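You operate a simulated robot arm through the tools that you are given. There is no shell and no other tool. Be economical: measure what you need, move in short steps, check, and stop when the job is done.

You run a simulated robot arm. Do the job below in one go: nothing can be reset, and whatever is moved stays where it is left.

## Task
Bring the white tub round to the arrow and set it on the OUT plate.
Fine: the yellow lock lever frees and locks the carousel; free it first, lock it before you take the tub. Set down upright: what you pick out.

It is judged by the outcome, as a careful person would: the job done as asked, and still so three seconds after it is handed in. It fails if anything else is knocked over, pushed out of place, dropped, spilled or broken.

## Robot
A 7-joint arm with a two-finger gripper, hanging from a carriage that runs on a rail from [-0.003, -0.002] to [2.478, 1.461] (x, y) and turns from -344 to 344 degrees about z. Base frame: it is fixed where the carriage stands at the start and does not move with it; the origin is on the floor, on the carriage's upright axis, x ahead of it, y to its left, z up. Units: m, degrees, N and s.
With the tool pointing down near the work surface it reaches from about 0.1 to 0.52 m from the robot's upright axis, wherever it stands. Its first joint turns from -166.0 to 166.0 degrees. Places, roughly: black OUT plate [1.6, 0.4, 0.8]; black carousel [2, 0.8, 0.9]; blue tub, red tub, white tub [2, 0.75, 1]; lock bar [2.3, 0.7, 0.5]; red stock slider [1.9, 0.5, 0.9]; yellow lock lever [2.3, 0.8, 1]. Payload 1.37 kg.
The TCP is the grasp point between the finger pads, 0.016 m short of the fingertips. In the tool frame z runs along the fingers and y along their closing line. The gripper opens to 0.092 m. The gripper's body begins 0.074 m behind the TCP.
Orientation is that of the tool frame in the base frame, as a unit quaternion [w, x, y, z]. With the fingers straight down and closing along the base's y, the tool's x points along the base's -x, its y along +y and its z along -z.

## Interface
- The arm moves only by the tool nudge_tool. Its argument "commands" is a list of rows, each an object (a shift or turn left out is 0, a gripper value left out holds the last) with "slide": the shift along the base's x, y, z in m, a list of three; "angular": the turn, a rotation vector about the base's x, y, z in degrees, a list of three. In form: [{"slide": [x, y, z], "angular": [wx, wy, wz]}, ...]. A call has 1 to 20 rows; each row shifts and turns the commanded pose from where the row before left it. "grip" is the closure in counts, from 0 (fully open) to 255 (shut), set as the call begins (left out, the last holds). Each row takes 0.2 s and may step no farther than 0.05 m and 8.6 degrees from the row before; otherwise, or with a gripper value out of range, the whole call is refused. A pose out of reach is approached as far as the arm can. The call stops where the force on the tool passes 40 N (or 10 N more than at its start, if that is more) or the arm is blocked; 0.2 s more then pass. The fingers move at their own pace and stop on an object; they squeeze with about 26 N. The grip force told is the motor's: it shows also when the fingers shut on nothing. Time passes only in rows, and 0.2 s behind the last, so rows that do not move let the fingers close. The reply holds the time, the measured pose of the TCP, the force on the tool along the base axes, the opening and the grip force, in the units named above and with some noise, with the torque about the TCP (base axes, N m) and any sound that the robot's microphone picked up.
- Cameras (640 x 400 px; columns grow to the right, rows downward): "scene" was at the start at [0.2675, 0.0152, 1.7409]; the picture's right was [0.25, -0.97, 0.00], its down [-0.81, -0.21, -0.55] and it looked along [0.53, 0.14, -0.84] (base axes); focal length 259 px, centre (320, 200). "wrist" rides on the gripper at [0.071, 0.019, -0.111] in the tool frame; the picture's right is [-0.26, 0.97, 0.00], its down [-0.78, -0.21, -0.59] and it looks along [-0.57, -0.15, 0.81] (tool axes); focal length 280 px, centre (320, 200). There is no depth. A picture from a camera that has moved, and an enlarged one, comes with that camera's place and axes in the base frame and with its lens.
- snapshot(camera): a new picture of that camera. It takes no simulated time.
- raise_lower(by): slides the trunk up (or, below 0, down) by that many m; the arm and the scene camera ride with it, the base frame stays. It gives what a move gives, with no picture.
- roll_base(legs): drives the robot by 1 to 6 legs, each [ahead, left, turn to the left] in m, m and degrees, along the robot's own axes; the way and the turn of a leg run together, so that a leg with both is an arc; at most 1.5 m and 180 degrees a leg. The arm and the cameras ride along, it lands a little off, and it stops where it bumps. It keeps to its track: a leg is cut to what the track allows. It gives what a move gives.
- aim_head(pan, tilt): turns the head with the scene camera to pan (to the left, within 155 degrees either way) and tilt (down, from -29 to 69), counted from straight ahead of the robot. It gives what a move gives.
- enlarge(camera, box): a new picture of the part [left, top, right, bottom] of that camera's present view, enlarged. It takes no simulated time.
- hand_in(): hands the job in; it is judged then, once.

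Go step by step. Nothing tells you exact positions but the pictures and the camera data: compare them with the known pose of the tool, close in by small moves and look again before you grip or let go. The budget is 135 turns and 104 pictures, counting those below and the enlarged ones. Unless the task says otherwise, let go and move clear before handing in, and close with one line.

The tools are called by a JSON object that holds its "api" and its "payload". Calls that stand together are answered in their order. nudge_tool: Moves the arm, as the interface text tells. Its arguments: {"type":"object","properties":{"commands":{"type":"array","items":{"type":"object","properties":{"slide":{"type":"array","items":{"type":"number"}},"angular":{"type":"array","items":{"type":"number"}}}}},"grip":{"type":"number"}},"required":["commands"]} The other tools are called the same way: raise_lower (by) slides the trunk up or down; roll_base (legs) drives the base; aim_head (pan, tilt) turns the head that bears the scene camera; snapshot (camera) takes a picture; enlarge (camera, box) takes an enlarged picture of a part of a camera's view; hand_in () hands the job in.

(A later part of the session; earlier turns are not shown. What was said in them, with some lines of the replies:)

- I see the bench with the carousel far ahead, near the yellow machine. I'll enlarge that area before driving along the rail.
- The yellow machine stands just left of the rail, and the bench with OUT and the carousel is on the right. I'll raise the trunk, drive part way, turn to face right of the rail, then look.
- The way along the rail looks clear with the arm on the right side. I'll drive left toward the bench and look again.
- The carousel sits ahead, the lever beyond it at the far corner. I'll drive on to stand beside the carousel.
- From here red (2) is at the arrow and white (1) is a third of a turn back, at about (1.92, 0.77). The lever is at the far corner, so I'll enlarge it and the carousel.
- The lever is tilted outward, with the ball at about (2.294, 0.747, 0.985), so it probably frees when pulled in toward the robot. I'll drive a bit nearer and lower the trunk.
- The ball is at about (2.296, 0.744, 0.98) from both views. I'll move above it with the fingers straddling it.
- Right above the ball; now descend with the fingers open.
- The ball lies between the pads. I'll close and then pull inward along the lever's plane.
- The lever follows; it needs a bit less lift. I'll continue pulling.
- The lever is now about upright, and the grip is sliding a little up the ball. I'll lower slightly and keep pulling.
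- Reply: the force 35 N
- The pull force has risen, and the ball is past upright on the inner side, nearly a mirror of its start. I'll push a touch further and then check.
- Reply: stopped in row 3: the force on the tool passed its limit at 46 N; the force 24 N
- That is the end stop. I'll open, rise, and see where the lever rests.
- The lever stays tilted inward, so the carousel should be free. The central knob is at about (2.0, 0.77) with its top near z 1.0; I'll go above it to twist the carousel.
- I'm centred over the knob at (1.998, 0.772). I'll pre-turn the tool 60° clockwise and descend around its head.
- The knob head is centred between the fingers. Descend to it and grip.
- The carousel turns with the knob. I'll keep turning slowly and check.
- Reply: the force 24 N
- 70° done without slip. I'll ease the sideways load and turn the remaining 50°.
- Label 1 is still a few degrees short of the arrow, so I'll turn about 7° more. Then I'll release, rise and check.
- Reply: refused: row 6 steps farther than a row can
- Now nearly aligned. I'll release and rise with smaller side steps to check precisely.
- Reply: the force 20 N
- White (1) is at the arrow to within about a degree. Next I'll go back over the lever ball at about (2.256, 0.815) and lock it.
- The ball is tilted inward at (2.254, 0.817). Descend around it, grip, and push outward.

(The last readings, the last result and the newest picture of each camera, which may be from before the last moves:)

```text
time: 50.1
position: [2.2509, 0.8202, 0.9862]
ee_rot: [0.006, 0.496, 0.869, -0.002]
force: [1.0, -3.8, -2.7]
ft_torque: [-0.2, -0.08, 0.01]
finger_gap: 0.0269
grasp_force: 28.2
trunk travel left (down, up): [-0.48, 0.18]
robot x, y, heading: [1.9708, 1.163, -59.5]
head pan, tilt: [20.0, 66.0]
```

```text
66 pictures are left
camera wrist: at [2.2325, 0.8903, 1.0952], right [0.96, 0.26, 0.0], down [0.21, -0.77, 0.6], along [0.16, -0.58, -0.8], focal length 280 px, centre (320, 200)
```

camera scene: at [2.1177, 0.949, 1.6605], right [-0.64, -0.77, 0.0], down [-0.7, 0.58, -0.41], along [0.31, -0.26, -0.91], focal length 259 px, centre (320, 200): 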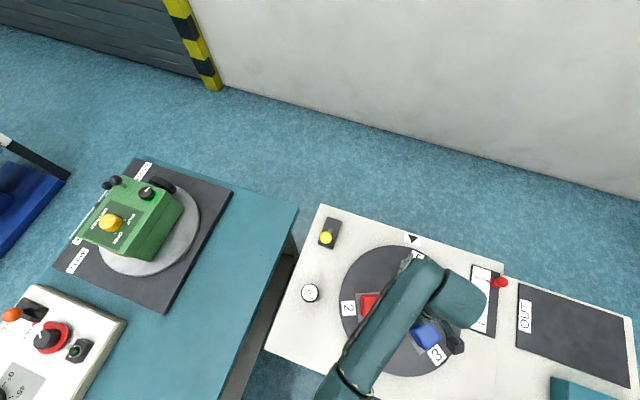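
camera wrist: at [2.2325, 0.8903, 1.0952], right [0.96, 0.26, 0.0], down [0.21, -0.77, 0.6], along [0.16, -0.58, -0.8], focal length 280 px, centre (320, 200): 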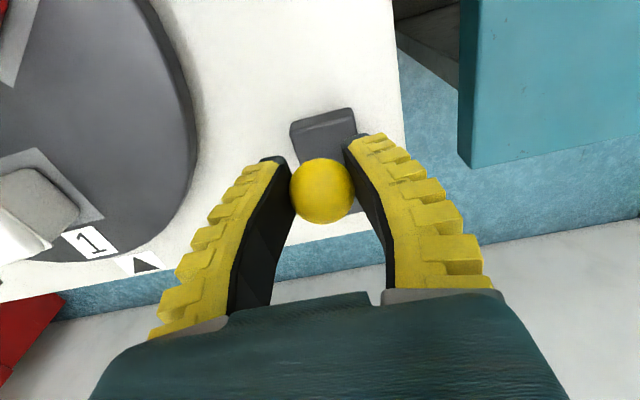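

Gripped near the ball's middle. Pushing outward along an arc in two halves.

{"api": "nudge_tool", "payload": {"commands": [{"slide": [0.0052, -0.009, 0.002]}, {"slide": [0.0052, -0.009, 0.002]}, {"slide": [0.0052, -0.009, 0.001]}, {"slide": [0.0052, -0.009, 0.0]}, {}]}}

{"api": "nudge_tool", "payload": {"commands": [{"slide": [0.0052, -0.009, -0.001]}, {"slide": [0.0052, -0.009, -0.002]}, {"slide": [0.0052, -0.009, -0.002]}, {}]}}

{"api": "snapshot", "payload": {"camera": "wrist"}}

```text
time: 51.3
position: [2.2719, 0.7862, 0.9871]
ee_rot: [0.002, 0.496, 0.868, 0.0]
force: [1.6, 5.4, -18.0]
ft_torque: [0.42, 0.29, -0.02]
finger_gap: 0.0202
grasp_force: 28.3
trunk travel left (down, up): [-0.48, 0.18]
robot x, y, heading: [1.9703, 1.1639, -59.7]
head pan, tilt: [20.0, 66.0]
```

```text
time: 52.3
position: [2.2872, 0.7603, 0.9834]
ee_rot: [0.001, 0.495, 0.869, 0.002]
force: [3.5, 16.5, -20.2]
ft_torque: [0.41, 0.29, 0.03]
finger_gap: 0.0179
grasp_force: 28.4
trunk travel left (down, up): [-0.48, 0.18]
robot x, y, heading: [1.9713, 1.1632, -59.6]
head pan, tilt: [20.0, 66.0]
```

```text
65 pictures are left
camera wrist: at [2.2673, 0.8305, 1.0925], right [0.96, 0.27, 0.0], down [0.21, -0.78, 0.59], along [0.16, -0.57, -0.81], focal length 280 px, centre (320, 200)
```

wrist: 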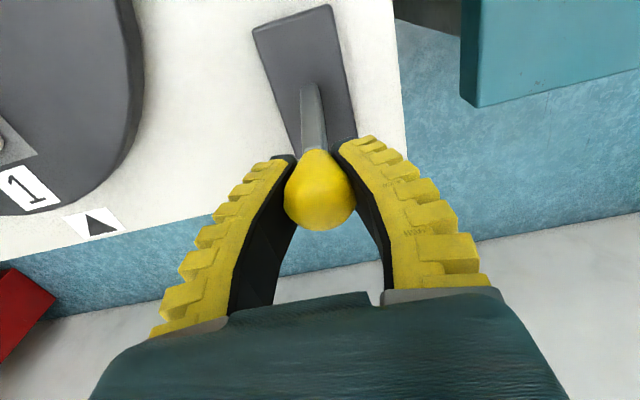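

Still moving; I'll push on to its original outward rest.

{"api": "nudge_tool", "payload": {"commands": [{"slide": [0.004, -0.007, 0.0]}, {"slide": [0.004, -0.007, -0.001]}, {"slide": [0.0025, -0.004, -0.001]}, {"slide": [0.0025, -0.004, -0.001]}, {}]}}

{"api": "nudge_tool", "payload": {"commands": [{}, {}, {}, {"slide": [0, 0, 0.04]}, {"slide": [0, 0, 0.05]}, {"slide": [-0.02, 0.03, 0.02]}, {"slide": [-0.02, 0.03, 0.0]}, {"slide": [-0.02, 0.03, 0.0]}, {}], "grip": 0}}

{"api": "snapshot", "payload": {"camera": "wrist"}}

{"api": "snapshot", "payload": {"camera": "scene"}}

```text
time: 53.5
position: [2.2965, 0.7414, 0.9749]
ee_rot: [-0.002, 0.496, 0.868, 0.004]
force: [1.4, 26.5, -21.2]
ft_torque: [0.42, 0.4, 0.16]
finger_gap: 0.0198
grasp_force: 28.0
trunk travel left (down, up): [-0.48, 0.18]
robot x, y, heading: [1.9694, 1.1602, -59.7]
head pan, tilt: [20.0, 66.0]
```

```text
time: 55.5
position: [2.2407, 0.8216, 1.0928]
ee_rot: [0.004, 0.496, 0.868, -0.001]
force: [-0.4, -0.7, -0.9]
ft_torque: [-0.01, -0.01, 0.01]
finger_gap: 0.092
grasp_force: 0.1
trunk travel left (down, up): [-0.48, 0.18]
robot x, y, heading: [1.9715, 1.1606, -59.7]
head pan, tilt: [20.0, 66.0]
```

```text
64 pictures are left
camera wrist: at [2.2208, 0.8933, 1.2027], right [0.96, 0.26, 0.0], down [0.21, -0.78, 0.6], along [0.16, -0.57, -0.8], focal length 280 px, centre (320, 200)
```

wrist: 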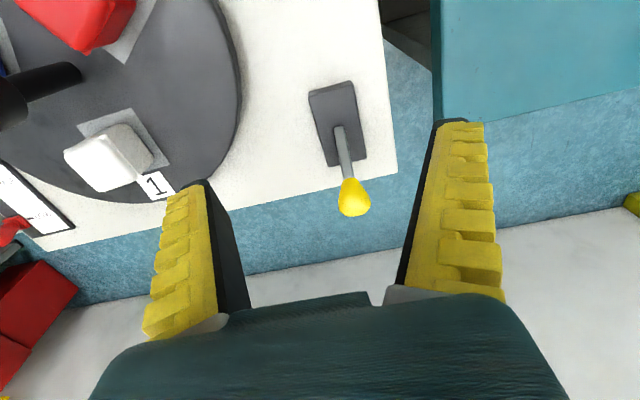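

```text
63 pictures are left
camera scene: at [2.1183, 0.9498, 1.6604], right [-0.64, -0.77, 0.0], down [-0.7, 0.58, -0.41], along [0.31, -0.26, -0.91], focal length 259 px, centre (320, 200)
```

scene: 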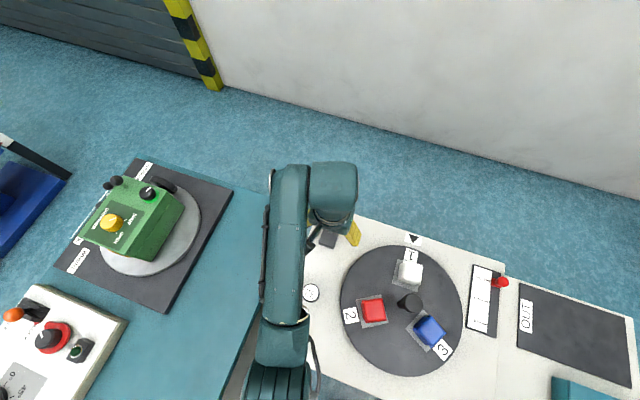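

The lever is back at its locked rest and white is at the arrow. Now I'll look closely at the white tub to plan the grip.

{"api": "enlarge", "payload": {"camera": "scene", "box": [370, 225, 460, 285]}}

{"api": "enlarge", "payload": {"camera": "wrist", "box": [20, 80, 220, 220]}}

```text
6.67 times, centred on (415, 255) of scene
camera zoom: at [2.1183, 0.9498, 1.6604], right [-0.64, -0.77, 0.0], down [-0.7, 0.58, -0.41], along [0.31, -0.26, -0.91], focal length 1729 px, centre (-313, -167)
```

zoom: 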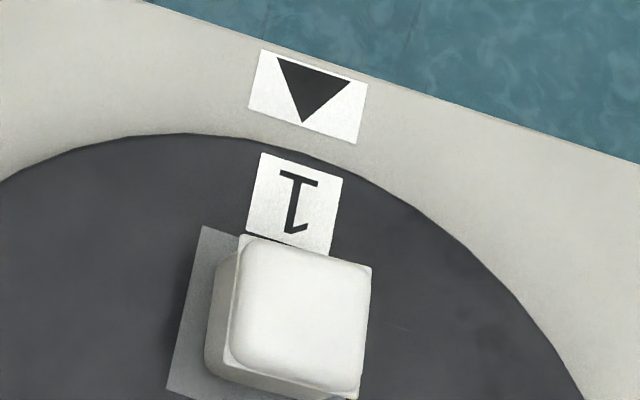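

```text
2.86 times, centred on (120, 150) of wrist
camera zoom: at [2.2208, 0.8933, 1.2027], right [0.96, 0.26, 0.0], down [0.21, -0.78, 0.6], along [0.16, -0.57, -0.8], focal length 801 px, centre (891, 343)
```

zoom: 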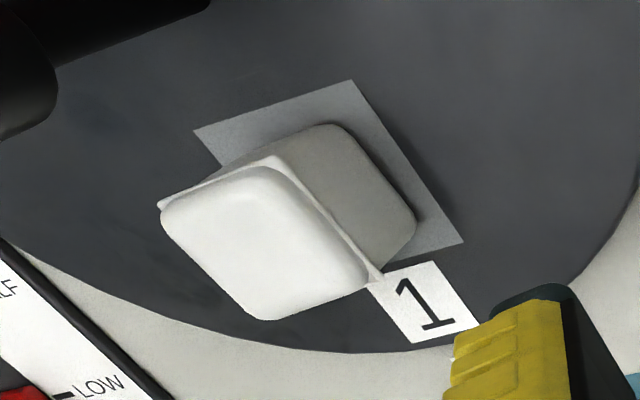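

The tub is about 54 mm wide, centred near (2.041, 0.692) with its lid at z ≈ 0.945. I'll tilt the hand 20° outward so the wrist camera clears the knob, and go above it.

{"api": "nudge_tool", "payload": {"commands": [{"angular": [5.74, 3.39, 0]}, {"angular": [5.74, 3.39, 0]}, {"angular": [5.74, 3.39, 0]}, {"slide": [-0.0333, -0.0216, 0]}, {"slide": [-0.0333, -0.0216, 0]}, {"slide": [-0.0333, -0.0216, 0]}, {"slide": [-0.0333, -0.0216, 0]}, {"slide": [-0.0333, -0.0216, 0]}, {"slide": [-0.0333, -0.0216, 0]}, {}]}}

{"api": "snapshot", "payload": {"camera": "wrist"}}

{"api": "snapshot", "payload": {"camera": "scene"}}

```text
time: 57.7
position: [2.041, 0.6931, 1.0912]
ee_rot: [-0.145, 0.49, 0.856, 0.085]
force: [0.0, 0.5, -0.2]
ft_torque: [-0.01, 0.0, 0.0]
finger_gap: 0.0918
grasp_force: 0.0
trunk travel left (down, up): [-0.48, 0.18]
robot x, y, heading: [1.9776, 1.1657, -59.6]
head pan, tilt: [20.0, 66.0]
```

```text
60 pictures are left
camera wrist: at [2.0432, 0.7275, 1.2182], right [0.96, 0.28, -0.09], down [0.29, -0.91, 0.3], along [0.0, -0.31, -0.95], focal length 280 px, centre (320, 200)
```

wrist: 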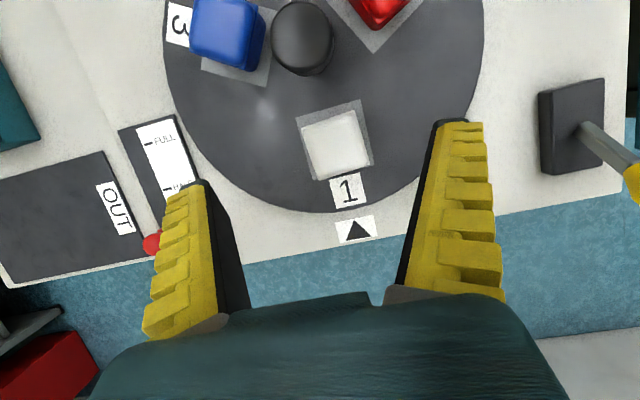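

```text
59 pictures are left
camera scene: at [2.1183, 0.9497, 1.6604], right [-0.64, -0.77, 0.0], down [-0.7, 0.58, -0.41], along [0.31, -0.26, -0.91], focal length 259 px, centre (320, 200)
```

scene: 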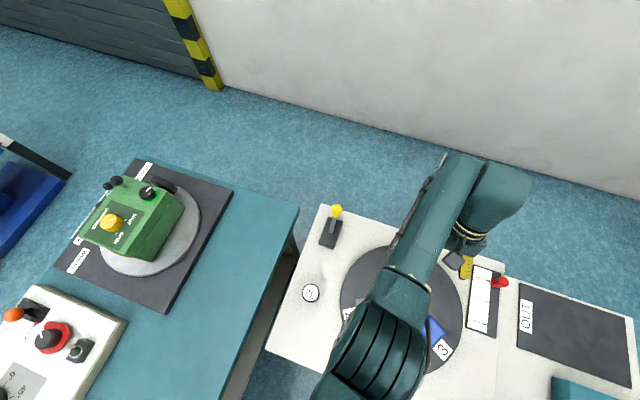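

The tub is centred beneath. I'll descend part way and check.

{"api": "nudge_tool", "payload": {"commands": [{"slide": [0.001, 0.002, -0.04]}, {"slide": [0, 0, -0.04]}, {"slide": [0, 0, -0.02]}, {}]}}

{"api": "snapshot", "payload": {"camera": "wrist"}}

{"api": "enlarge", "payload": {"camera": "scene", "box": [370, 200, 530, 320]}}

```text
time: 58.7
position: [2.0426, 0.6939, 0.9903]
ee_rot: [-0.146, 0.49, 0.856, 0.084]
force: [-0.2, -0.6, 1.2]
ft_torque: [0.0, 0.04, 0.01]
finger_gap: 0.0919
grasp_force: 0.2
trunk travel left (down, up): [-0.48, 0.18]
robot x, y, heading: [1.9738, 1.1625, -59.9]
head pan, tilt: [20.0, 66.0]
```

```text
58 pictures are left
camera wrist: at [2.0444, 0.7287, 1.1181], right [0.96, 0.28, -0.09], down [0.29, -0.91, 0.3], along [0.0, -0.31, -0.95], focal length 280 px, centre (320, 200)
```

wrist: 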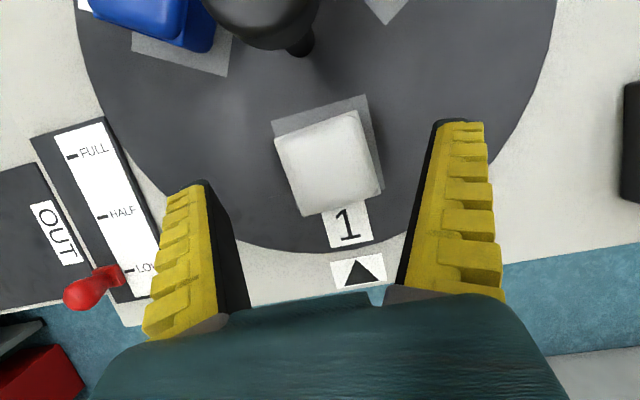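

```text
3.33 times, centred on (450, 260) of scene
camera zoom: at [2.1184, 0.9497, 1.6604], right [-0.64, -0.77, 0.0], down [-0.7, 0.58, -0.41], along [0.31, -0.26, -0.91], focal length 864 px, centre (-113, 0)
```

zoom: 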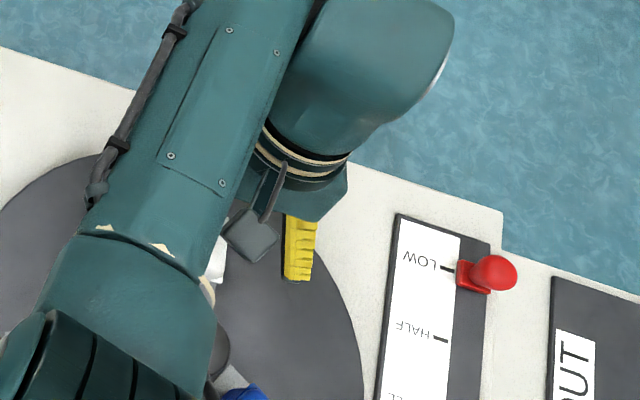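

Well centred. Descend to grip height and close.

{"api": "nudge_tool", "payload": {"commands": [{"slide": [0.001, 0.003, -0.03]}, {"slide": [0, 0, -0.025]}, {"slide": [0, 0, -0.012]}, {}]}}

{"api": "snapshot", "payload": {"camera": "wrist"}}

```text
time: 59.7
position: [2.0387, 0.7074, 0.9301]
ee_rot: [-0.146, 0.489, 0.856, 0.085]
force: [-0.2, 0.9, -0.4]
ft_torque: [-0.03, -0.02, -0.04]
finger_gap: 0.0922
grasp_force: 0.1
out of reach, approached as far as the arm can: row 2, 3
trunk travel left (down, up): [-0.48, 0.18]
robot x, y, heading: [1.9704, 1.1645, -59.7]
head pan, tilt: [20.0, 66.0]
```

```text
56 pictures are left
camera wrist: at [2.0412, 0.7411, 1.0571], right [0.96, 0.28, -0.09], down [0.29, -0.91, 0.3], along [0.0, -0.31, -0.95], focal length 280 px, centre (320, 200)
```

wrist: 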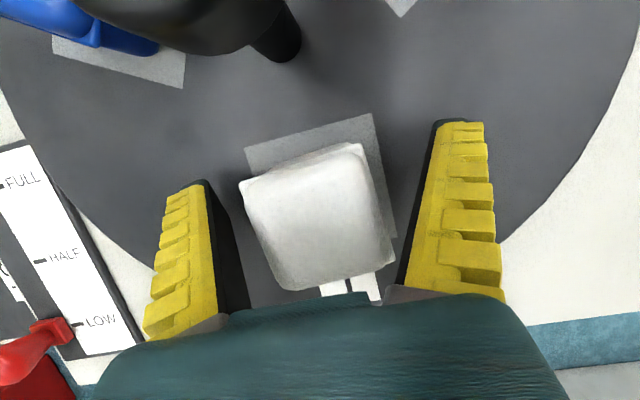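

The arm is at its reach limit at this trunk height. I'll raise the tool and lower the trunk instead.

{"api": "nudge_tool", "payload": {"commands": [{"slide": [0, 0, 0.03]}, {"slide": [0, 0, 0.04]}, {"slide": [0, 0, 0.04]}, {}]}}

{"api": "raise_lower", "payload": {"by": -0.06}}

{"api": "snapshot", "payload": {"camera": "wrist"}}

```text
time: 60.7
position: [2.0409, 0.7079, 1.042]
ee_rot: [-0.147, 0.489, 0.855, 0.085]
force: [0.4, -0.4, -0.3]
ft_torque: [0.03, 0.01, -0.01]
finger_gap: 0.0919
grasp_force: 0.1
trunk travel left (down, up): [-0.48, 0.18]
robot x, y, heading: [1.9734, 1.1612, -59.8]
head pan, tilt: [20.0, 66.0]
```

```text
time: 61.7
position: [2.0409, 0.7063, 0.9806]
ee_rot: [-0.146, 0.49, 0.855, 0.085]
force: [0.1, 0.7, -0.2]
ft_torque: [0.0, 0.0, -0.02]
finger_gap: 0.0917
grasp_force: 0.1
trunk travel left (down, up): [-0.42, 0.24]
robot x, y, heading: [1.973, 1.1597, -59.5]
head pan, tilt: [20.0, 66.0]
```

```text
55 pictures are left
camera wrist: at [2.0429, 0.7412, 1.108], right [0.96, 0.28, -0.09], down [0.29, -0.91, 0.3], along [0.0, -0.31, -0.95], focal length 280 px, centre (320, 200)
```

wrist: 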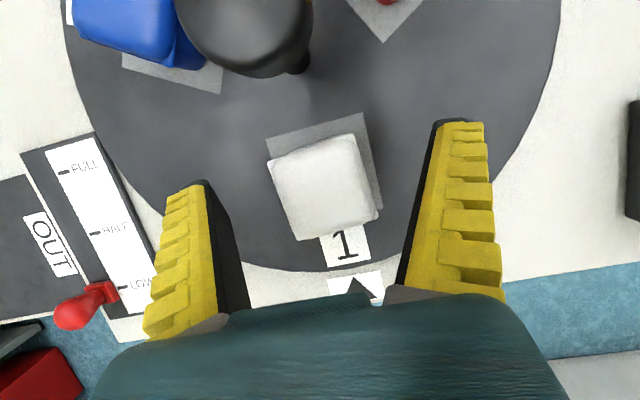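

Now there is room. Shift 10 mm outward and descend.

{"api": "nudge_tool", "payload": {"commands": [{"slide": [0.002, -0.01, -0.02]}, {"slide": [0, 0, -0.02]}, {"slide": [0, 0, -0.017]}, {}]}}

{"api": "snapshot", "payload": {"camera": "wrist"}}

{"api": "snapshot", "payload": {"camera": "scene"}}

```text
time: 62.7
position: [2.0425, 0.6975, 0.9234]
ee_rot: [-0.146, 0.49, 0.855, 0.085]
force: [-0.2, 0.4, 0.9]
ft_torque: [0.02, 0.04, -0.02]
finger_gap: 0.0919
grasp_force: 0.1
trunk travel left (down, up): [-0.42, 0.24]
robot x, y, heading: [1.9717, 1.1614, -59.5]
head pan, tilt: [20.0, 66.0]
```

```text
54 pictures are left
camera wrist: at [2.0451, 0.7323, 1.0517], right [0.96, 0.28, -0.09], down [0.29, -0.91, 0.3], along [0.0, -0.31, -0.95], focal length 280 px, centre (320, 200)
```

wrist: 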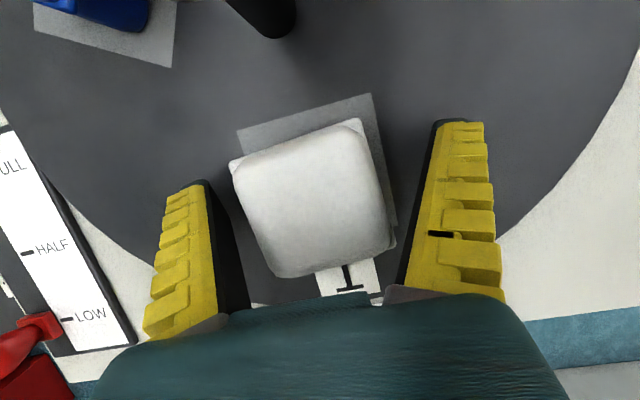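

```text
53 pictures are left
camera scene: at [2.1184, 0.9497, 1.6004], right [-0.64, -0.77, 0.0], down [-0.7, 0.58, -0.41], along [0.31, -0.26, -0.91], focal length 259 px, centre (320, 200)
```

scene: 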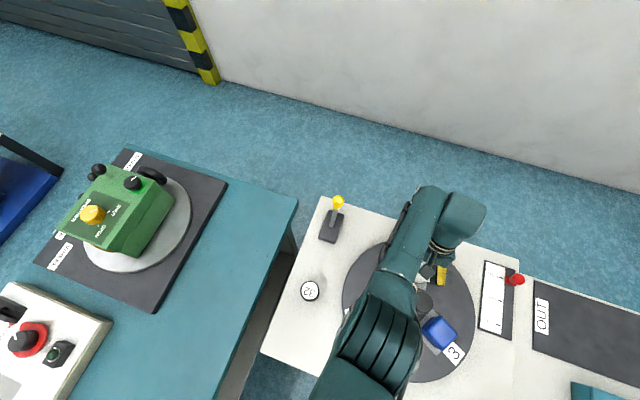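

The tub sits between the fingers. Close.

{"api": "nudge_tool", "payload": {"commands": [{}, {}, {}, {}], "grip": 255}}

{"api": "snapshot", "payload": {"camera": "wrist"}}

```text
time: 63.7
position: [2.043, 0.6975, 0.9247]
ee_rot: [-0.147, 0.489, 0.856, 0.084]
force: [0.5, 0.5, 0.8]
ft_torque: [-0.03, 0.05, 0.04]
finger_gap: 0.0492
grasp_force: 26.0
trunk travel left (down, up): [-0.42, 0.24]
robot x, y, heading: [1.9704, 1.1635, -59.8]
head pan, tilt: [20.0, 66.0]
```

```text
52 pictures are left
camera wrist: at [2.045, 0.732, 1.052], right [0.96, 0.28, -0.09], down [0.29, -0.91, 0.3], along [0.0, -0.31, -0.95], focal length 280 px, centre (320, 200)
```

wrist: 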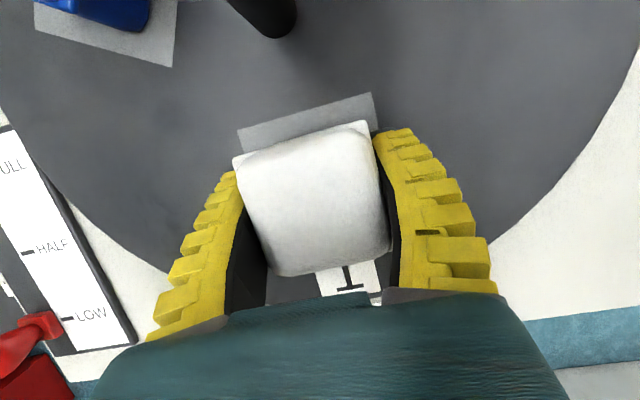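

Gripped at 49 mm. I'll lift straight up and check that it comes along level.

{"api": "nudge_tool", "payload": {"commands": [{"slide": [0, 0, 0.01]}, {"slide": [0, 0, 0.02]}, {"slide": [0, 0, 0.03]}, {"slide": [0, 0, 0.04]}, {"slide": [0, 0, 0.04]}, {}]}}

{"api": "snapshot", "payload": {"camera": "wrist"}}

{"api": "snapshot", "payload": {"camera": "scene"}}

```text
time: 65.1
position: [2.0432, 0.6959, 1.0645]
ee_rot: [-0.147, 0.489, 0.856, 0.085]
force: [0.8, -1.2, -1.7]
ft_torque: [0.02, 0.0, 0.0]
finger_gap: 0.0495
grasp_force: 25.9
trunk travel left (down, up): [-0.42, 0.24]
robot x, y, heading: [1.9724, 1.161, -60.0]
head pan, tilt: [20.0, 66.0]
```

```text
51 pictures are left
camera wrist: at [2.0455, 0.7304, 1.192], right [0.96, 0.28, -0.09], down [0.29, -0.91, 0.29], along [0.0, -0.31, -0.95], focal length 280 px, centre (320, 200)
```

wrist: 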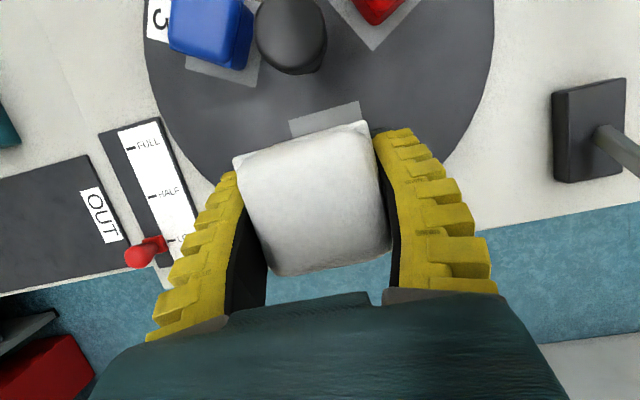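

```text
50 pictures are left
camera scene: at [2.1184, 0.9497, 1.6004], right [-0.64, -0.77, 0.0], down [-0.7, 0.58, -0.41], along [0.31, -0.26, -0.91], focal length 259 px, centre (320, 200)
```

scene: 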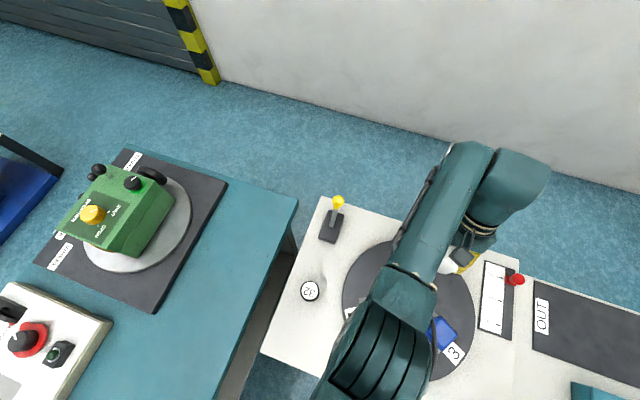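

The tub is held level. I'll raise the trunk for clearance past the machine, then drive back toward the OUT plate.

{"api": "raise_lower", "payload": {"by": 0.2}}

{"api": "roll_base", "payload": {"legs": [[0, -0.5, 0]]}}

{"api": "aim_head", "payload": {"pan": 0, "tilt": 66}}

{"api": "snapshot", "payload": {"camera": "scene"}}

{"api": "snapshot", "payload": {"camera": "wrist"}}

```text
time: 67.3
position: [2.0433, 0.6964, 1.2648]
ee_rot: [-0.147, 0.489, 0.856, 0.085]
force: [-0.1, -0.1, -0.5]
ft_torque: [0.0, 0.02, 0.05]
finger_gap: 0.0489
grasp_force: 26.2
trunk travel left (down, up): [-0.62, 0.04]
robot x, y, heading: [1.9686, 1.1593, -60.0]
head pan, tilt: [20.0, 66.0]
```

```text
time: 70.2
position: [1.6199, 0.4459, 1.2641]
ee_rot: [-0.147, 0.489, 0.856, 0.085]
force: [-0.2, 0.1, -0.5]
ft_torque: [0.01, 0.01, -0.02]
finger_gap: 0.0489
grasp_force: 25.9
trunk travel left (down, up): [-0.62, 0.04]
robot x, y, heading: [1.5471, 0.9132, -59.5]
head pan, tilt: [20.0, 66.0]
```

```text
time: 71.0
position: [1.6203, 0.445, 1.2636]
ee_rot: [-0.147, 0.489, 0.856, 0.084]
force: [-0.1, -0.2, -1.0]
ft_torque: [-0.03, 0.02, -0.01]
finger_gap: 0.0488
grasp_force: 26.5
trunk travel left (down, up): [-0.62, 0.04]
robot x, y, heading: [1.549, 0.9098, -59.7]
head pan, tilt: [0.0, 66.0]
```

```text
49 pictures are left
camera scene: at [1.679, 0.6866, 1.8004], right [-0.86, -0.51, 0.0], down [-0.46, 0.79, -0.41], along [0.21, -0.35, -0.91], focal length 259 px, centre (320, 200)
```

scene: 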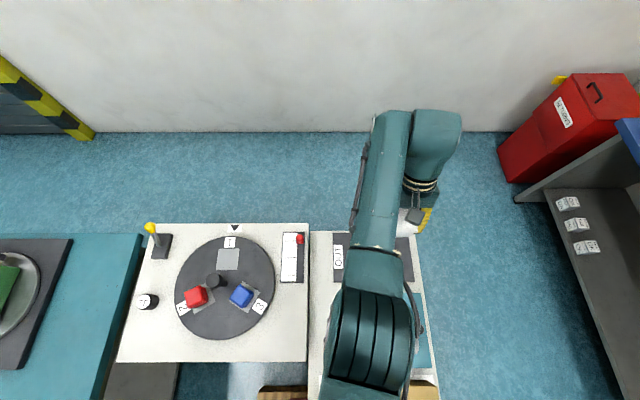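

```text
48 pictures are left
camera wrist: at [1.6218, 0.4806, 1.3916], right [0.96, 0.28, -0.09], down [0.29, -0.91, 0.3], along [0.0, -0.31, -0.95], focal length 280 px, centre (320, 200)
```

wrist: 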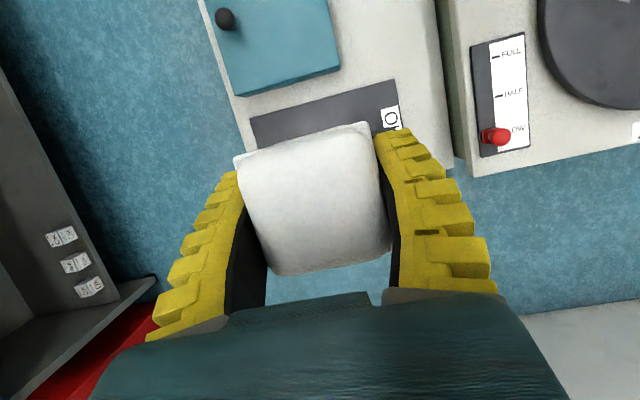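

The plate's centre is at about (1.615, 0.41, 0.8), just below the tub. Before lowering the trunk beside the machine, I'll look at the machine's clearance.

{"api": "aim_head", "payload": {"pan": -130, "tilt": 45}}

{"api": "snapshot", "payload": {"camera": "scene"}}

{"api": "aim_head", "payload": {"pan": 150, "tilt": 45}}

{"api": "snapshot", "payload": {"camera": "scene"}}

```text
time: 73.1
position: [1.6204, 0.4465, 1.2645]
ee_rot: [-0.147, 0.489, 0.856, 0.085]
force: [0.1, -0.2, -0.7]
ft_torque: [0.02, 0.0, -0.01]
finger_gap: 0.0488
grasp_force: 26.1
trunk travel left (down, up): [-0.62, 0.04]
robot x, y, heading: [1.5474, 0.9144, -59.7]
head pan, tilt: [-130.0, 45.0]
```

```text
47 pictures are left
camera scene: at [1.5688, 0.7515, 1.8265], right [0.17, 0.99, 0.0], down [0.7, -0.12, -0.71], along [-0.7, 0.12, -0.71], focal length 259 px, centre (320, 200)
```

scene: 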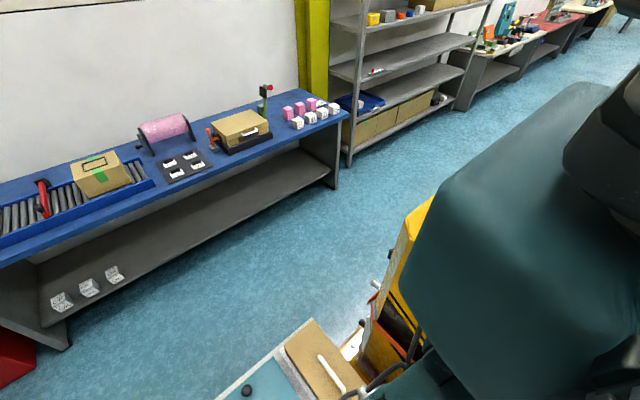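

```text
time: 77.0
position: [1.6198, 0.4465, 1.2638]
ee_rot: [-0.146, 0.489, 0.856, 0.084]
force: [-0.7, 0.5, -1.2]
ft_torque: [0.01, -0.01, 0.01]
finger_gap: 0.0488
grasp_force: 26.2
trunk travel left (down, up): [-0.62, 0.04]
robot x, y, heading: [1.5446, 0.9099, -59.7]
head pan, tilt: [150.0, 45.0]
```

```text
46 pictures are left
camera scene: at [1.6485, 0.8192, 1.8265], right [1.0, 0.01, 0.0], down [0.0, -0.71, -0.71], along [0.0, 0.71, -0.71], focal length 259 px, centre (320, 200)
```

scene: 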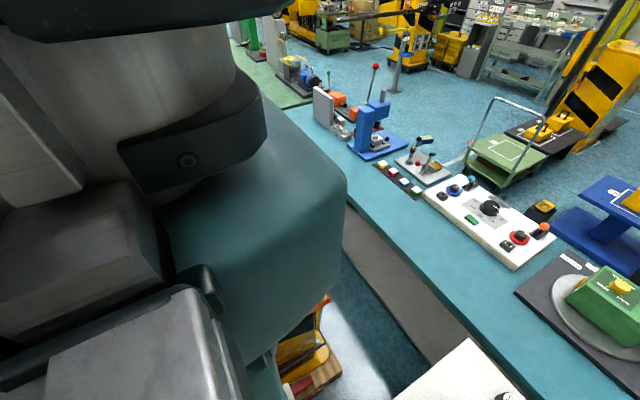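

The machine top stands close behind the rail here, so I'd rather lower the trunk from a spot ahead of it. I'll drive back to about s = 1.39 along the rail and swing the arm forward over the plate.

{"api": "roll_base", "payload": {"legs": [[0, -0.41, 0]]}}

{"api": "nudge_tool", "payload": {"commands": [{"slide": [0.0344, 0.0203, 0]}, {"slide": [0.0344, 0.0203, 0]}, {"slide": [0.0344, 0.0203, 0]}, {"slide": [0.0344, 0.0203, 0]}, {"slide": [0.0344, 0.0203, 0]}, {"slide": [0.0344, 0.0203, 0]}, {"slide": [0.0344, 0.0203, 0]}, {"slide": [0.0344, 0.0203, 0]}, {}]}}

{"api": "aim_head", "payload": {"pan": 110, "tilt": 50}}

{"api": "snapshot", "payload": {"camera": "scene"}}

{"api": "snapshot", "payload": {"camera": "wrist"}}

```text
time: 79.5
position: [1.2649, 0.2381, 1.2635]
ee_rot: [-0.147, 0.489, 0.856, 0.085]
force: [-0.6, 0.1, -1.1]
ft_torque: [0.01, 0.02, 0.02]
finger_gap: 0.0488
grasp_force: 25.9
trunk travel left (down, up): [-0.62, 0.04]
robot x, y, heading: [1.193, 0.7035, -59.6]
head pan, tilt: [150.0, 45.0]
```

```text
time: 81.5
position: [1.5418, 0.3987, 1.2648]
ee_rot: [-0.147, 0.489, 0.856, 0.084]
force: [-0.5, -0.3, -1.2]
ft_torque: [-0.03, 0.05, 0.02]
finger_gap: 0.0488
grasp_force: 25.6
trunk travel left (down, up): [-0.62, 0.04]
robot x, y, heading: [1.1902, 0.704, -59.6]
head pan, tilt: [150.0, 45.0]
```

```text
time: 82.6
position: [1.5424, 0.3972, 1.2646]
ee_rot: [-0.147, 0.489, 0.856, 0.084]
force: [-0.1, -0.2, -1.0]
ft_torque: [-0.01, -0.01, -0.02]
finger_gap: 0.0489
grasp_force: 25.9
trunk travel left (down, up): [-0.62, 0.04]
robot x, y, heading: [1.1947, 0.7041, -59.5]
head pan, tilt: [110.0, 50.0]
```

```text
45 pictures are left
camera scene: at [1.3428, 0.5877, 1.8196], right [0.77, -0.64, 0.0], down [-0.49, -0.59, -0.64], along [0.41, 0.5, -0.77], focal length 259 px, centre (320, 200)
```

scene: 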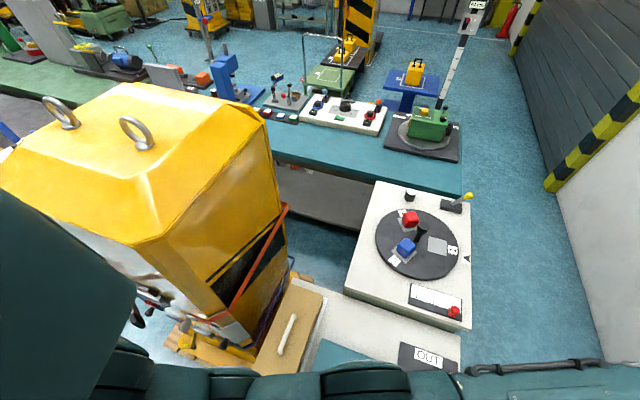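

```text
44 pictures are left
camera wrist: at [1.5435, 0.4327, 1.3916], right [0.96, 0.28, -0.09], down [0.29, -0.91, 0.3], along [0.0, -0.31, -0.95], focal length 280 px, centre (320, 200)
```

wrist: 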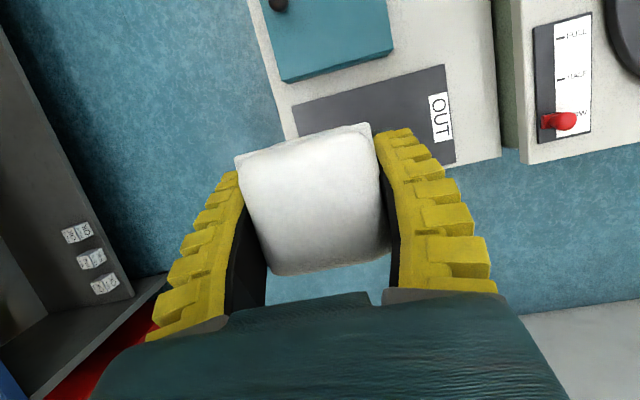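

The view shows a gap between torso and machine here. I'll lower the trunk in two steps.

{"api": "raise_lower", "payload": {"by": -0.14}}

{"api": "snapshot", "payload": {"camera": "scene"}}

{"api": "snapshot", "payload": {"camera": "wrist"}}

```text
time: 84.3
position: [1.5421, 0.398, 1.1244]
ee_rot: [-0.147, 0.489, 0.856, 0.085]
force: [0.1, 0.6, -0.5]
ft_torque: [-0.02, 0.03, 0.01]
finger_gap: 0.049
grasp_force: 25.7
trunk travel left (down, up): [-0.48, 0.18]
robot x, y, heading: [1.194, 0.7041, -59.7]
head pan, tilt: [110.0, 50.0]
```

```text
43 pictures are left
camera scene: at [1.3429, 0.5877, 1.6796], right [0.77, -0.64, 0.0], down [-0.49, -0.59, -0.64], along [0.41, 0.49, -0.77], focal length 259 px, centre (320, 200)
```

scene: 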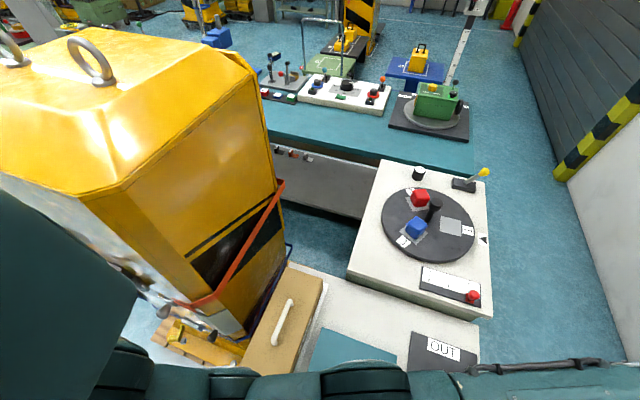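

```text
42 pictures are left
camera wrist: at [1.5435, 0.4327, 1.2517], right [0.96, 0.28, -0.09], down [0.29, -0.91, 0.3], along [0.0, -0.31, -0.95], focal length 280 px, centre (320, 200)
```

wrist: 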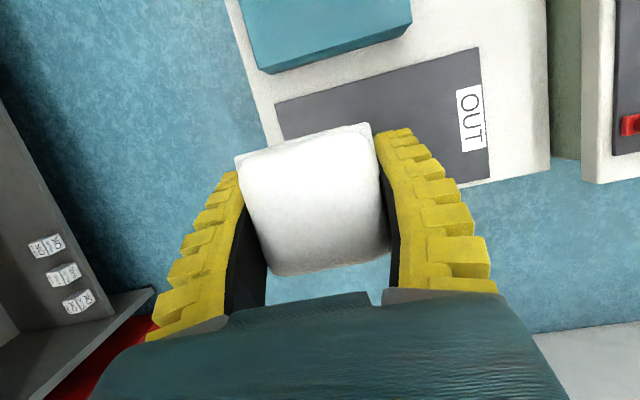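

Clearances look fine, and the plate spans about x 1.43–1.79 at z ≈ 0.80. I'll shift to a more central spot and lower further.

{"api": "nudge_tool", "payload": {"commands": [{"slide": [0.0205, 0.004, 0]}, {"slide": [0.0205, 0.004, 0]}, {}]}}

{"api": "raise_lower", "payload": {"by": -0.15}}

{"api": "snapshot", "payload": {"camera": "wrist"}}

{"api": "aim_head", "payload": {"pan": 40, "tilt": 60}}

{"api": "snapshot", "payload": {"camera": "scene"}}

```text
time: 85.1
position: [1.583, 0.4059, 1.1246]
ee_rot: [-0.147, 0.49, 0.855, 0.084]
force: [0.1, -0.3, -1.6]
ft_torque: [0.01, 0.01, -0.02]
finger_gap: 0.0487
grasp_force: 25.8
trunk travel left (down, up): [-0.48, 0.18]
robot x, y, heading: [1.1938, 0.7057, -59.6]
head pan, tilt: [110.0, 50.0]
```

```text
time: 86.8
position: [1.5838, 0.4056, 0.9745]
ee_rot: [-0.147, 0.489, 0.856, 0.085]
force: [0.6, 0.0, -1.0]
ft_torque: [-0.05, 0.03, -0.02]
finger_gap: 0.0488
grasp_force: 26.5
trunk travel left (down, up): [-0.33, 0.33]
robot x, y, heading: [1.1938, 0.7052, -59.8]
head pan, tilt: [110.0, 50.0]
```

```text
41 pictures are left
camera wrist: at [1.5845, 0.4403, 1.1021], right [0.96, 0.28, -0.09], down [0.29, -0.91, 0.3], along [0.0, -0.31, -0.95], focal length 280 px, centre (320, 200)
```

wrist: 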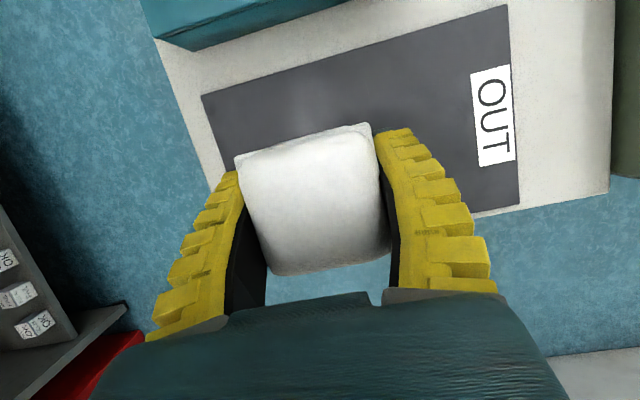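

```text
time: 88.2
position: [1.5819, 0.4054, 0.9748]
ee_rot: [-0.146, 0.489, 0.856, 0.084]
force: [0.1, 1.2, -0.7]
ft_torque: [0.02, 0.0, 0.01]
finger_gap: 0.0489
grasp_force: 25.5
trunk travel left (down, up): [-0.33, 0.33]
robot x, y, heading: [1.1986, 0.7055, -59.5]
head pan, tilt: [40.0, 60.0]
```

```text
40 pictures are left
camera scene: at [1.3565, 0.506, 1.517], right [-0.34, -0.94, 0.0], down [-0.82, 0.29, -0.5], along [0.47, -0.17, -0.87], focal length 259 px, centre (320, 200)
```

scene: 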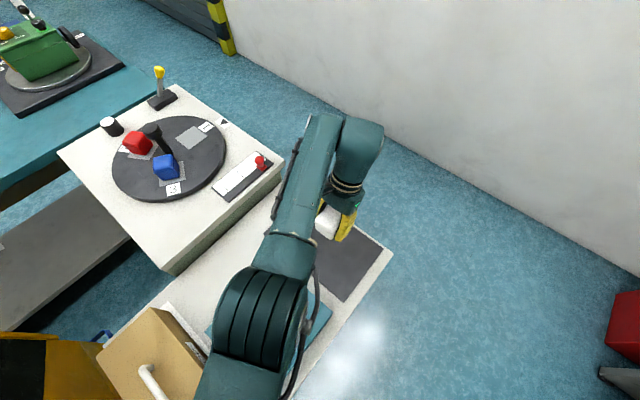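

The tub hangs over the plate well clear of the RAGS box. I'll lower the trunk a bit more, then descend gently with the arm.

{"api": "raise_lower", "payload": {"by": -0.06}}

{"api": "nudge_tool", "payload": {"commands": [{"slide": [0, 0, -0.02]}, {"slide": [0, 0, -0.02]}, {"slide": [0, 0, -0.01]}, {}]}}

{"api": "snapshot", "payload": {"camera": "wrist"}}

{"api": "enlarge", "payload": {"camera": "scene", "box": [200, 140, 440, 320]}}

```text
time: 89.2
position: [1.5821, 0.4064, 0.914]
ee_rot: [-0.145, 0.489, 0.856, 0.084]
force: [-0.5, -0.7, -1.0]
ft_torque: [0.0, -0.03, 0.0]
finger_gap: 0.0489
grasp_force: 26.4
trunk travel left (down, up): [-0.27, 0.39]
robot x, y, heading: [1.1928, 0.7012, -59.5]
head pan, tilt: [40.0, 60.0]
```

```text
time: 90.2
position: [1.5821, 0.4053, 0.863]
ee_rot: [-0.146, 0.488, 0.856, 0.085]
force: [-0.8, -0.4, -1.0]
ft_torque: [0.03, -0.03, 0.01]
finger_gap: 0.0493
grasp_force: 26.9
trunk travel left (down, up): [-0.27, 0.39]
robot x, y, heading: [1.1919, 0.7051, -59.7]
head pan, tilt: [40.0, 60.0]
```

```text
39 pictures are left
camera wrist: at [1.5831, 0.4403, 0.9913], right [0.96, 0.28, -0.09], down [0.29, -0.91, 0.3], along [0.0, -0.31, -0.95], focal length 280 px, centre (320, 200)
```

wrist: 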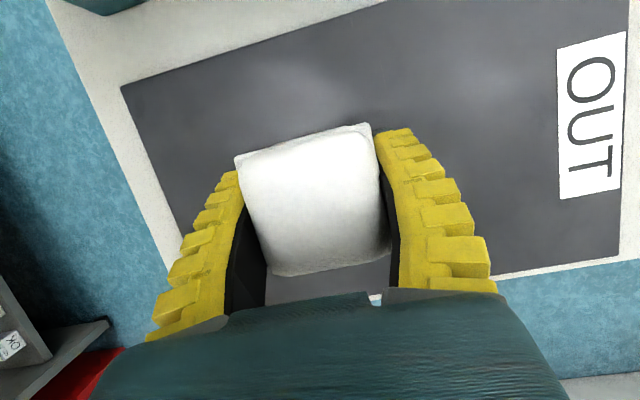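

```text
2.22 times, centred on (320, 230) of scene
camera zoom: at [1.3565, 0.506, 1.457], right [-0.34, -0.94, 0.0], down [-0.82, 0.29, -0.5], along [0.47, -0.17, -0.87], focal length 576 px, centre (320, 133)
```

zoom: 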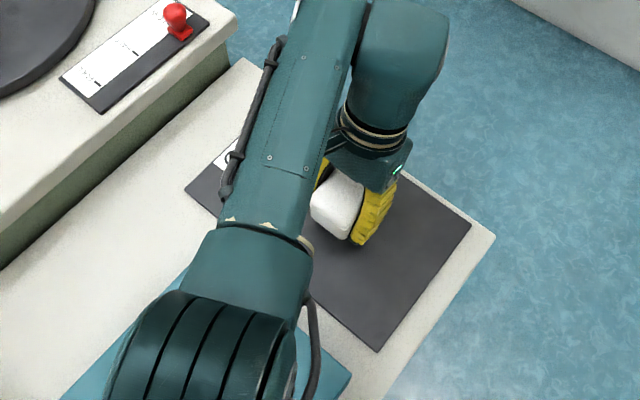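

Over the plate with good margin. Descending in small steps to feel for contact.

{"api": "nudge_tool", "payload": {"commands": [{"slide": [0, 0, -0.006]}, {"slide": [0, 0, -0.006]}, {"slide": [0, 0, -0.006]}, {}]}}

{"api": "nudge_tool", "payload": {"commands": [{"slide": [0, 0, -0.003]}, {"slide": [0, 0, -0.002]}, {}]}}

{"api": "nudge_tool", "payload": {"commands": [{"slide": [0, 0, -0.002]}, {"slide": [0, 0, -0.002]}, {}]}}

{"api": "enlarge", "payload": {"camera": "scene", "box": [290, 180, 380, 240]}}

```text
time: 91.2
position: [1.5827, 0.4055, 0.846]
ee_rot: [-0.146, 0.489, 0.856, 0.085]
force: [-0.1, 0.2, -0.8]
ft_torque: [0.0, -0.01, 0.01]
finger_gap: 0.0489
grasp_force: 25.6
trunk travel left (down, up): [-0.27, 0.39]
robot x, y, heading: [1.1965, 0.7007, -60.0]
head pan, tilt: [40.0, 60.0]
```

```text
time: 92.0
position: [1.5824, 0.406, 0.841]
ee_rot: [-0.147, 0.489, 0.856, 0.084]
force: [-0.5, 0.8, -1.7]
ft_torque: [0.0, -0.01, 0.0]
finger_gap: 0.0487
grasp_force: 26.0
trunk travel left (down, up): [-0.27, 0.39]
robot x, y, heading: [1.1961, 0.7002, -59.6]
head pan, tilt: [40.0, 60.0]
```

```text
time: 92.8
position: [1.5817, 0.4071, 0.837]
ee_rot: [-0.146, 0.49, 0.855, 0.085]
force: [0.5, 0.0, -0.9]
ft_torque: [0.0, -0.01, -0.03]
finger_gap: 0.0488
grasp_force: 26.2
trunk travel left (down, up): [-0.27, 0.39]
robot x, y, heading: [1.1983, 0.7049, -59.7]
head pan, tilt: [40.0, 60.0]
```

```text
6.67 times, centred on (335, 210) of scene
camera zoom: at [1.3565, 0.506, 1.457], right [-0.34, -0.94, 0.0], down [-0.82, 0.29, -0.5], along [0.47, -0.17, -0.87], focal length 1729 px, centre (220, 133)
```

zoom: 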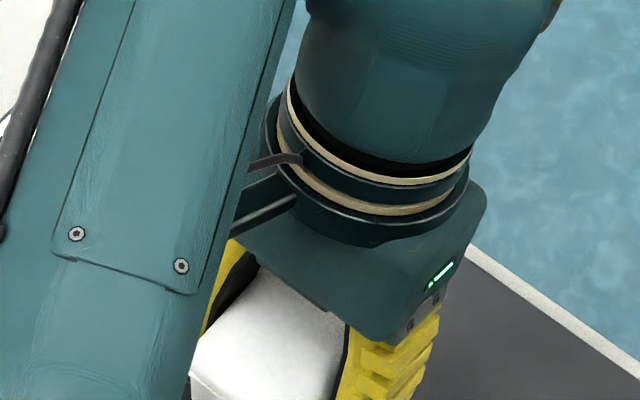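

No contact yet at TCP 0.837; continuing in 2–3 mm steps.

{"api": "nudge_tool", "payload": {"commands": [{"slide": [0, 0, -0.002]}, {"slide": [0, 0, -0.002]}, {}]}}

{"api": "nudge_tool", "payload": {"commands": [{"slide": [0, 0, -0.002]}, {"slide": [0, 0, -0.001]}, {}]}}

{"api": "snapshot", "payload": {"camera": "wrist"}}

```text
time: 93.6
position: [1.5825, 0.4074, 0.8346]
ee_rot: [-0.145, 0.489, 0.856, 0.084]
force: [-0.2, -0.3, -1.0]
ft_torque: [-0.04, -0.03, -0.04]
finger_gap: 0.0486
grasp_force: 25.6
trunk travel left (down, up): [-0.27, 0.39]
robot x, y, heading: [1.1973, 0.7031, -59.8]
head pan, tilt: [40.0, 60.0]
```

```text
time: 94.4
position: [1.5831, 0.4046, 0.8321]
ee_rot: [-0.145, 0.49, 0.856, 0.085]
force: [-1.4, 1.1, -1.3]
ft_torque: [-0.04, 0.0, -0.04]
finger_gap: 0.0492
grasp_force: 25.7
trunk travel left (down, up): [-0.27, 0.39]
robot x, y, heading: [1.1942, 0.7059, -59.7]
head pan, tilt: [40.0, 60.0]
```

```text
36 pictures are left
camera wrist: at [1.5845, 0.4397, 0.9587], right [0.96, 0.28, -0.09], down [0.29, -0.91, 0.3], along [0.0, -0.31, -0.95], focal length 280 px, centre (320, 200)
```

wrist: 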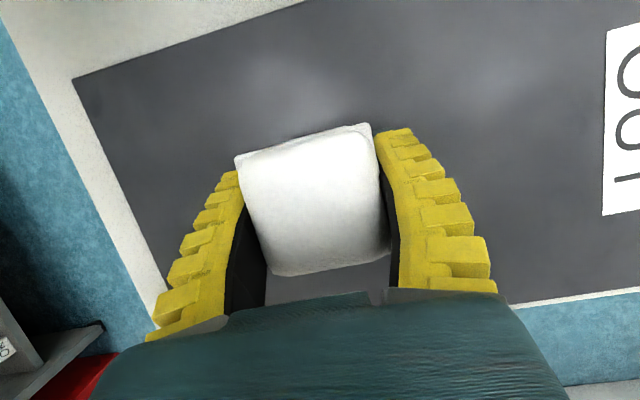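

{"api": "nudge_tool", "payload": {"commands": [{"slide": [0, 0, -0.002]}, {"slide": [0, 0, -0.001]}, {}]}}

{"api": "nudge_tool", "payload": {"commands": [{"slide": [0, 0, -0.002]}, {}]}}

{"api": "nudge_tool", "payload": {"commands": [{"slide": [0, 0, -0.002]}, {}]}}

```text
time: 95.2
position: [1.5826, 0.406, 0.8279]
ee_rot: [-0.147, 0.49, 0.855, 0.085]
force: [-0.1, 0.3, -0.8]
ft_torque: [-0.01, 0.01, 0.02]
finger_gap: 0.0489
grasp_force: 25.7
trunk travel left (down, up): [-0.27, 0.39]
robot x, y, heading: [1.1974, 0.7029, -59.7]
head pan, tilt: [40.0, 60.0]
```

```text
time: 95.8
position: [1.5824, 0.4067, 0.8262]
ee_rot: [-0.146, 0.489, 0.855, 0.085]
force: [-1.3, 0.7, 4.5]
ft_torque: [0.09, -0.11, 0.07]
finger_gap: 0.0488
grasp_force: 26.4
trunk travel left (down, up): [-0.27, 0.39]
robot x, y, heading: [1.191, 0.7056, -59.7]
head pan, tilt: [40.0, 60.0]
```

```text
time: 96.4
position: [1.5826, 0.4053, 0.8249]
ee_rot: [-0.145, 0.49, 0.855, 0.085]
force: [-5.6, 3.1, 21.8]
ft_torque: [0.04, 0.08, 0.12]
finger_gap: 0.0492
grasp_force: 26.2
trunk travel left (down, up): [-0.27, 0.39]
robot x, y, heading: [1.1915, 0.7008, -59.6]
head pan, tilt: [40.0, 60.0]
```

Contact felt at TCP 0.825. Back off 1 mm and open the fingers, then look.

{"api": "nudge_tool", "payload": {"commands": [{"slide": [0, 0, 0.0015]}, {}]}}

{"api": "nudge_tool", "payload": {"commands": [{}, {}, {}, {}], "grip": 0}}

{"api": "snapshot", "payload": {"camera": "wrist"}}

```text
time: 97.0
position: [1.5846, 0.4053, 0.8257]
ee_rot: [-0.145, 0.489, 0.856, 0.084]
force: [-0.4, -0.1, 8.2]
ft_torque: [-0.18, -0.08, 0.01]
finger_gap: 0.0488
grasp_force: 25.5
trunk travel left (down, up): [-0.27, 0.39]
robot x, y, heading: [1.1924, 0.6994, -59.7]
head pan, tilt: [40.0, 60.0]
```

```text
time: 98.0
position: [1.5836, 0.4058, 0.8252]
ee_rot: [-0.146, 0.489, 0.856, 0.084]
force: [-1.0, 0.1, 0.0]
ft_torque: [0.0, -0.02, -0.01]
finger_gap: 0.0919
grasp_force: 0.0
trunk travel left (down, up): [-0.27, 0.39]
robot x, y, heading: [1.1907, 0.7037, -59.8]
head pan, tilt: [40.0, 60.0]
```

```text
35 pictures are left
camera wrist: at [1.5847, 0.4403, 0.9529], right [0.96, 0.28, -0.09], down [0.29, -0.91, 0.3], along [0.0, -0.31, -0.95], focal length 280 px, centre (320, 200)
```

wrist: 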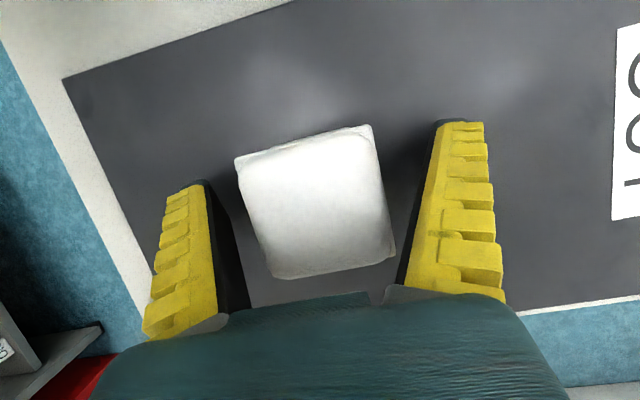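

The tub stands free on the plate. I'll withdraw straight up and check everything.

{"api": "nudge_tool", "payload": {"commands": [{"slide": [0, 0, 0.02]}, {"slide": [0, 0, 0.03]}, {"slide": [0, 0, 0.04]}, {"slide": [0, 0, 0.04]}, {}]}}

{"api": "raise_lower", "payload": {"by": 0.3}}

{"api": "aim_head", "payload": {"pan": 55, "tilt": 50}}

{"api": "snapshot", "payload": {"camera": "wrist"}}

{"api": "snapshot", "payload": {"camera": "scene"}}

```text
time: 99.2
position: [1.5832, 0.406, 0.9542]
ee_rot: [-0.146, 0.489, 0.856, 0.085]
force: [0.1, -0.2, 0.2]
ft_torque: [0.04, 0.01, 0.04]
finger_gap: 0.092
grasp_force: 0.1
trunk travel left (down, up): [-0.27, 0.39]
robot x, y, heading: [1.19, 0.7046, -59.8]
head pan, tilt: [40.0, 60.0]
```

```text
time: 102.2
position: [1.5818, 0.4065, 1.2539]
ee_rot: [-0.146, 0.489, 0.856, 0.085]
force: [0.5, 0.4, 0.0]
ft_torque: [0.01, 0.03, -0.01]
finger_gap: 0.0918
grasp_force: 0.1
trunk travel left (down, up): [-0.57, 0.09]
robot x, y, heading: [1.1946, 0.7032, -59.9]
head pan, tilt: [40.0, 60.0]
```

```text
time: 103.0
position: [1.5818, 0.4066, 1.2545]
ee_rot: [-0.147, 0.49, 0.855, 0.085]
force: [-0.4, -0.2, -0.8]
ft_torque: [0.01, 0.01, -0.03]
finger_gap: 0.0917
grasp_force: 0.1
trunk travel left (down, up): [-0.57, 0.09]
robot x, y, heading: [1.191, 0.7009, -59.8]
head pan, tilt: [55.0, 50.0]
```

```text
34 pictures are left
camera wrist: at [1.5836, 0.44, 1.3815], right [0.96, 0.28, -0.09], down [0.29, -0.91, 0.3], along [0.0, -0.31, -0.95], focal length 280 px, centre (320, 200)
```

wrist: 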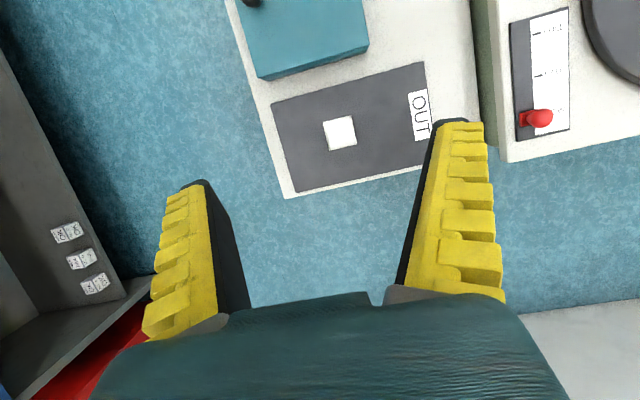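

```text
33 pictures are left
camera scene: at [1.3705, 0.5221, 1.7696], right [-0.08, -1.0, 0.0], down [-0.76, 0.06, -0.64], along [0.64, -0.05, -0.77], focal length 259 px, centre (320, 200)
```

scene: 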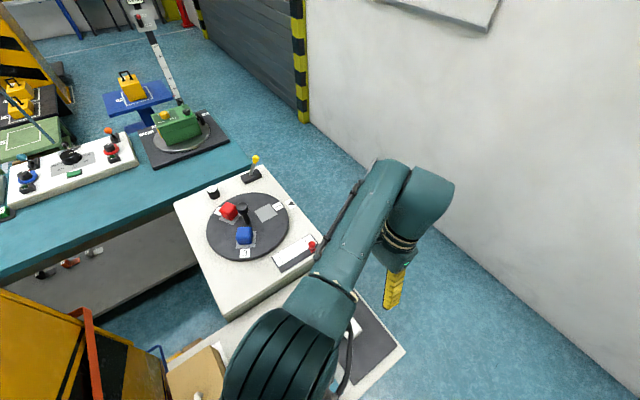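

The white tub stands upright on the OUT plate. The lever is in its locked position, the red and blue tubs sit on their pads, and the arm is clear, so I'm handing in.

{"api": "hand_in", "payload": {}}

```text
The job is handed in.
```

The white tub was brought round to the arrow, the carousel locked again, and the tub set upright on the OUT plate; the last pictures showed nothing else disturbed.
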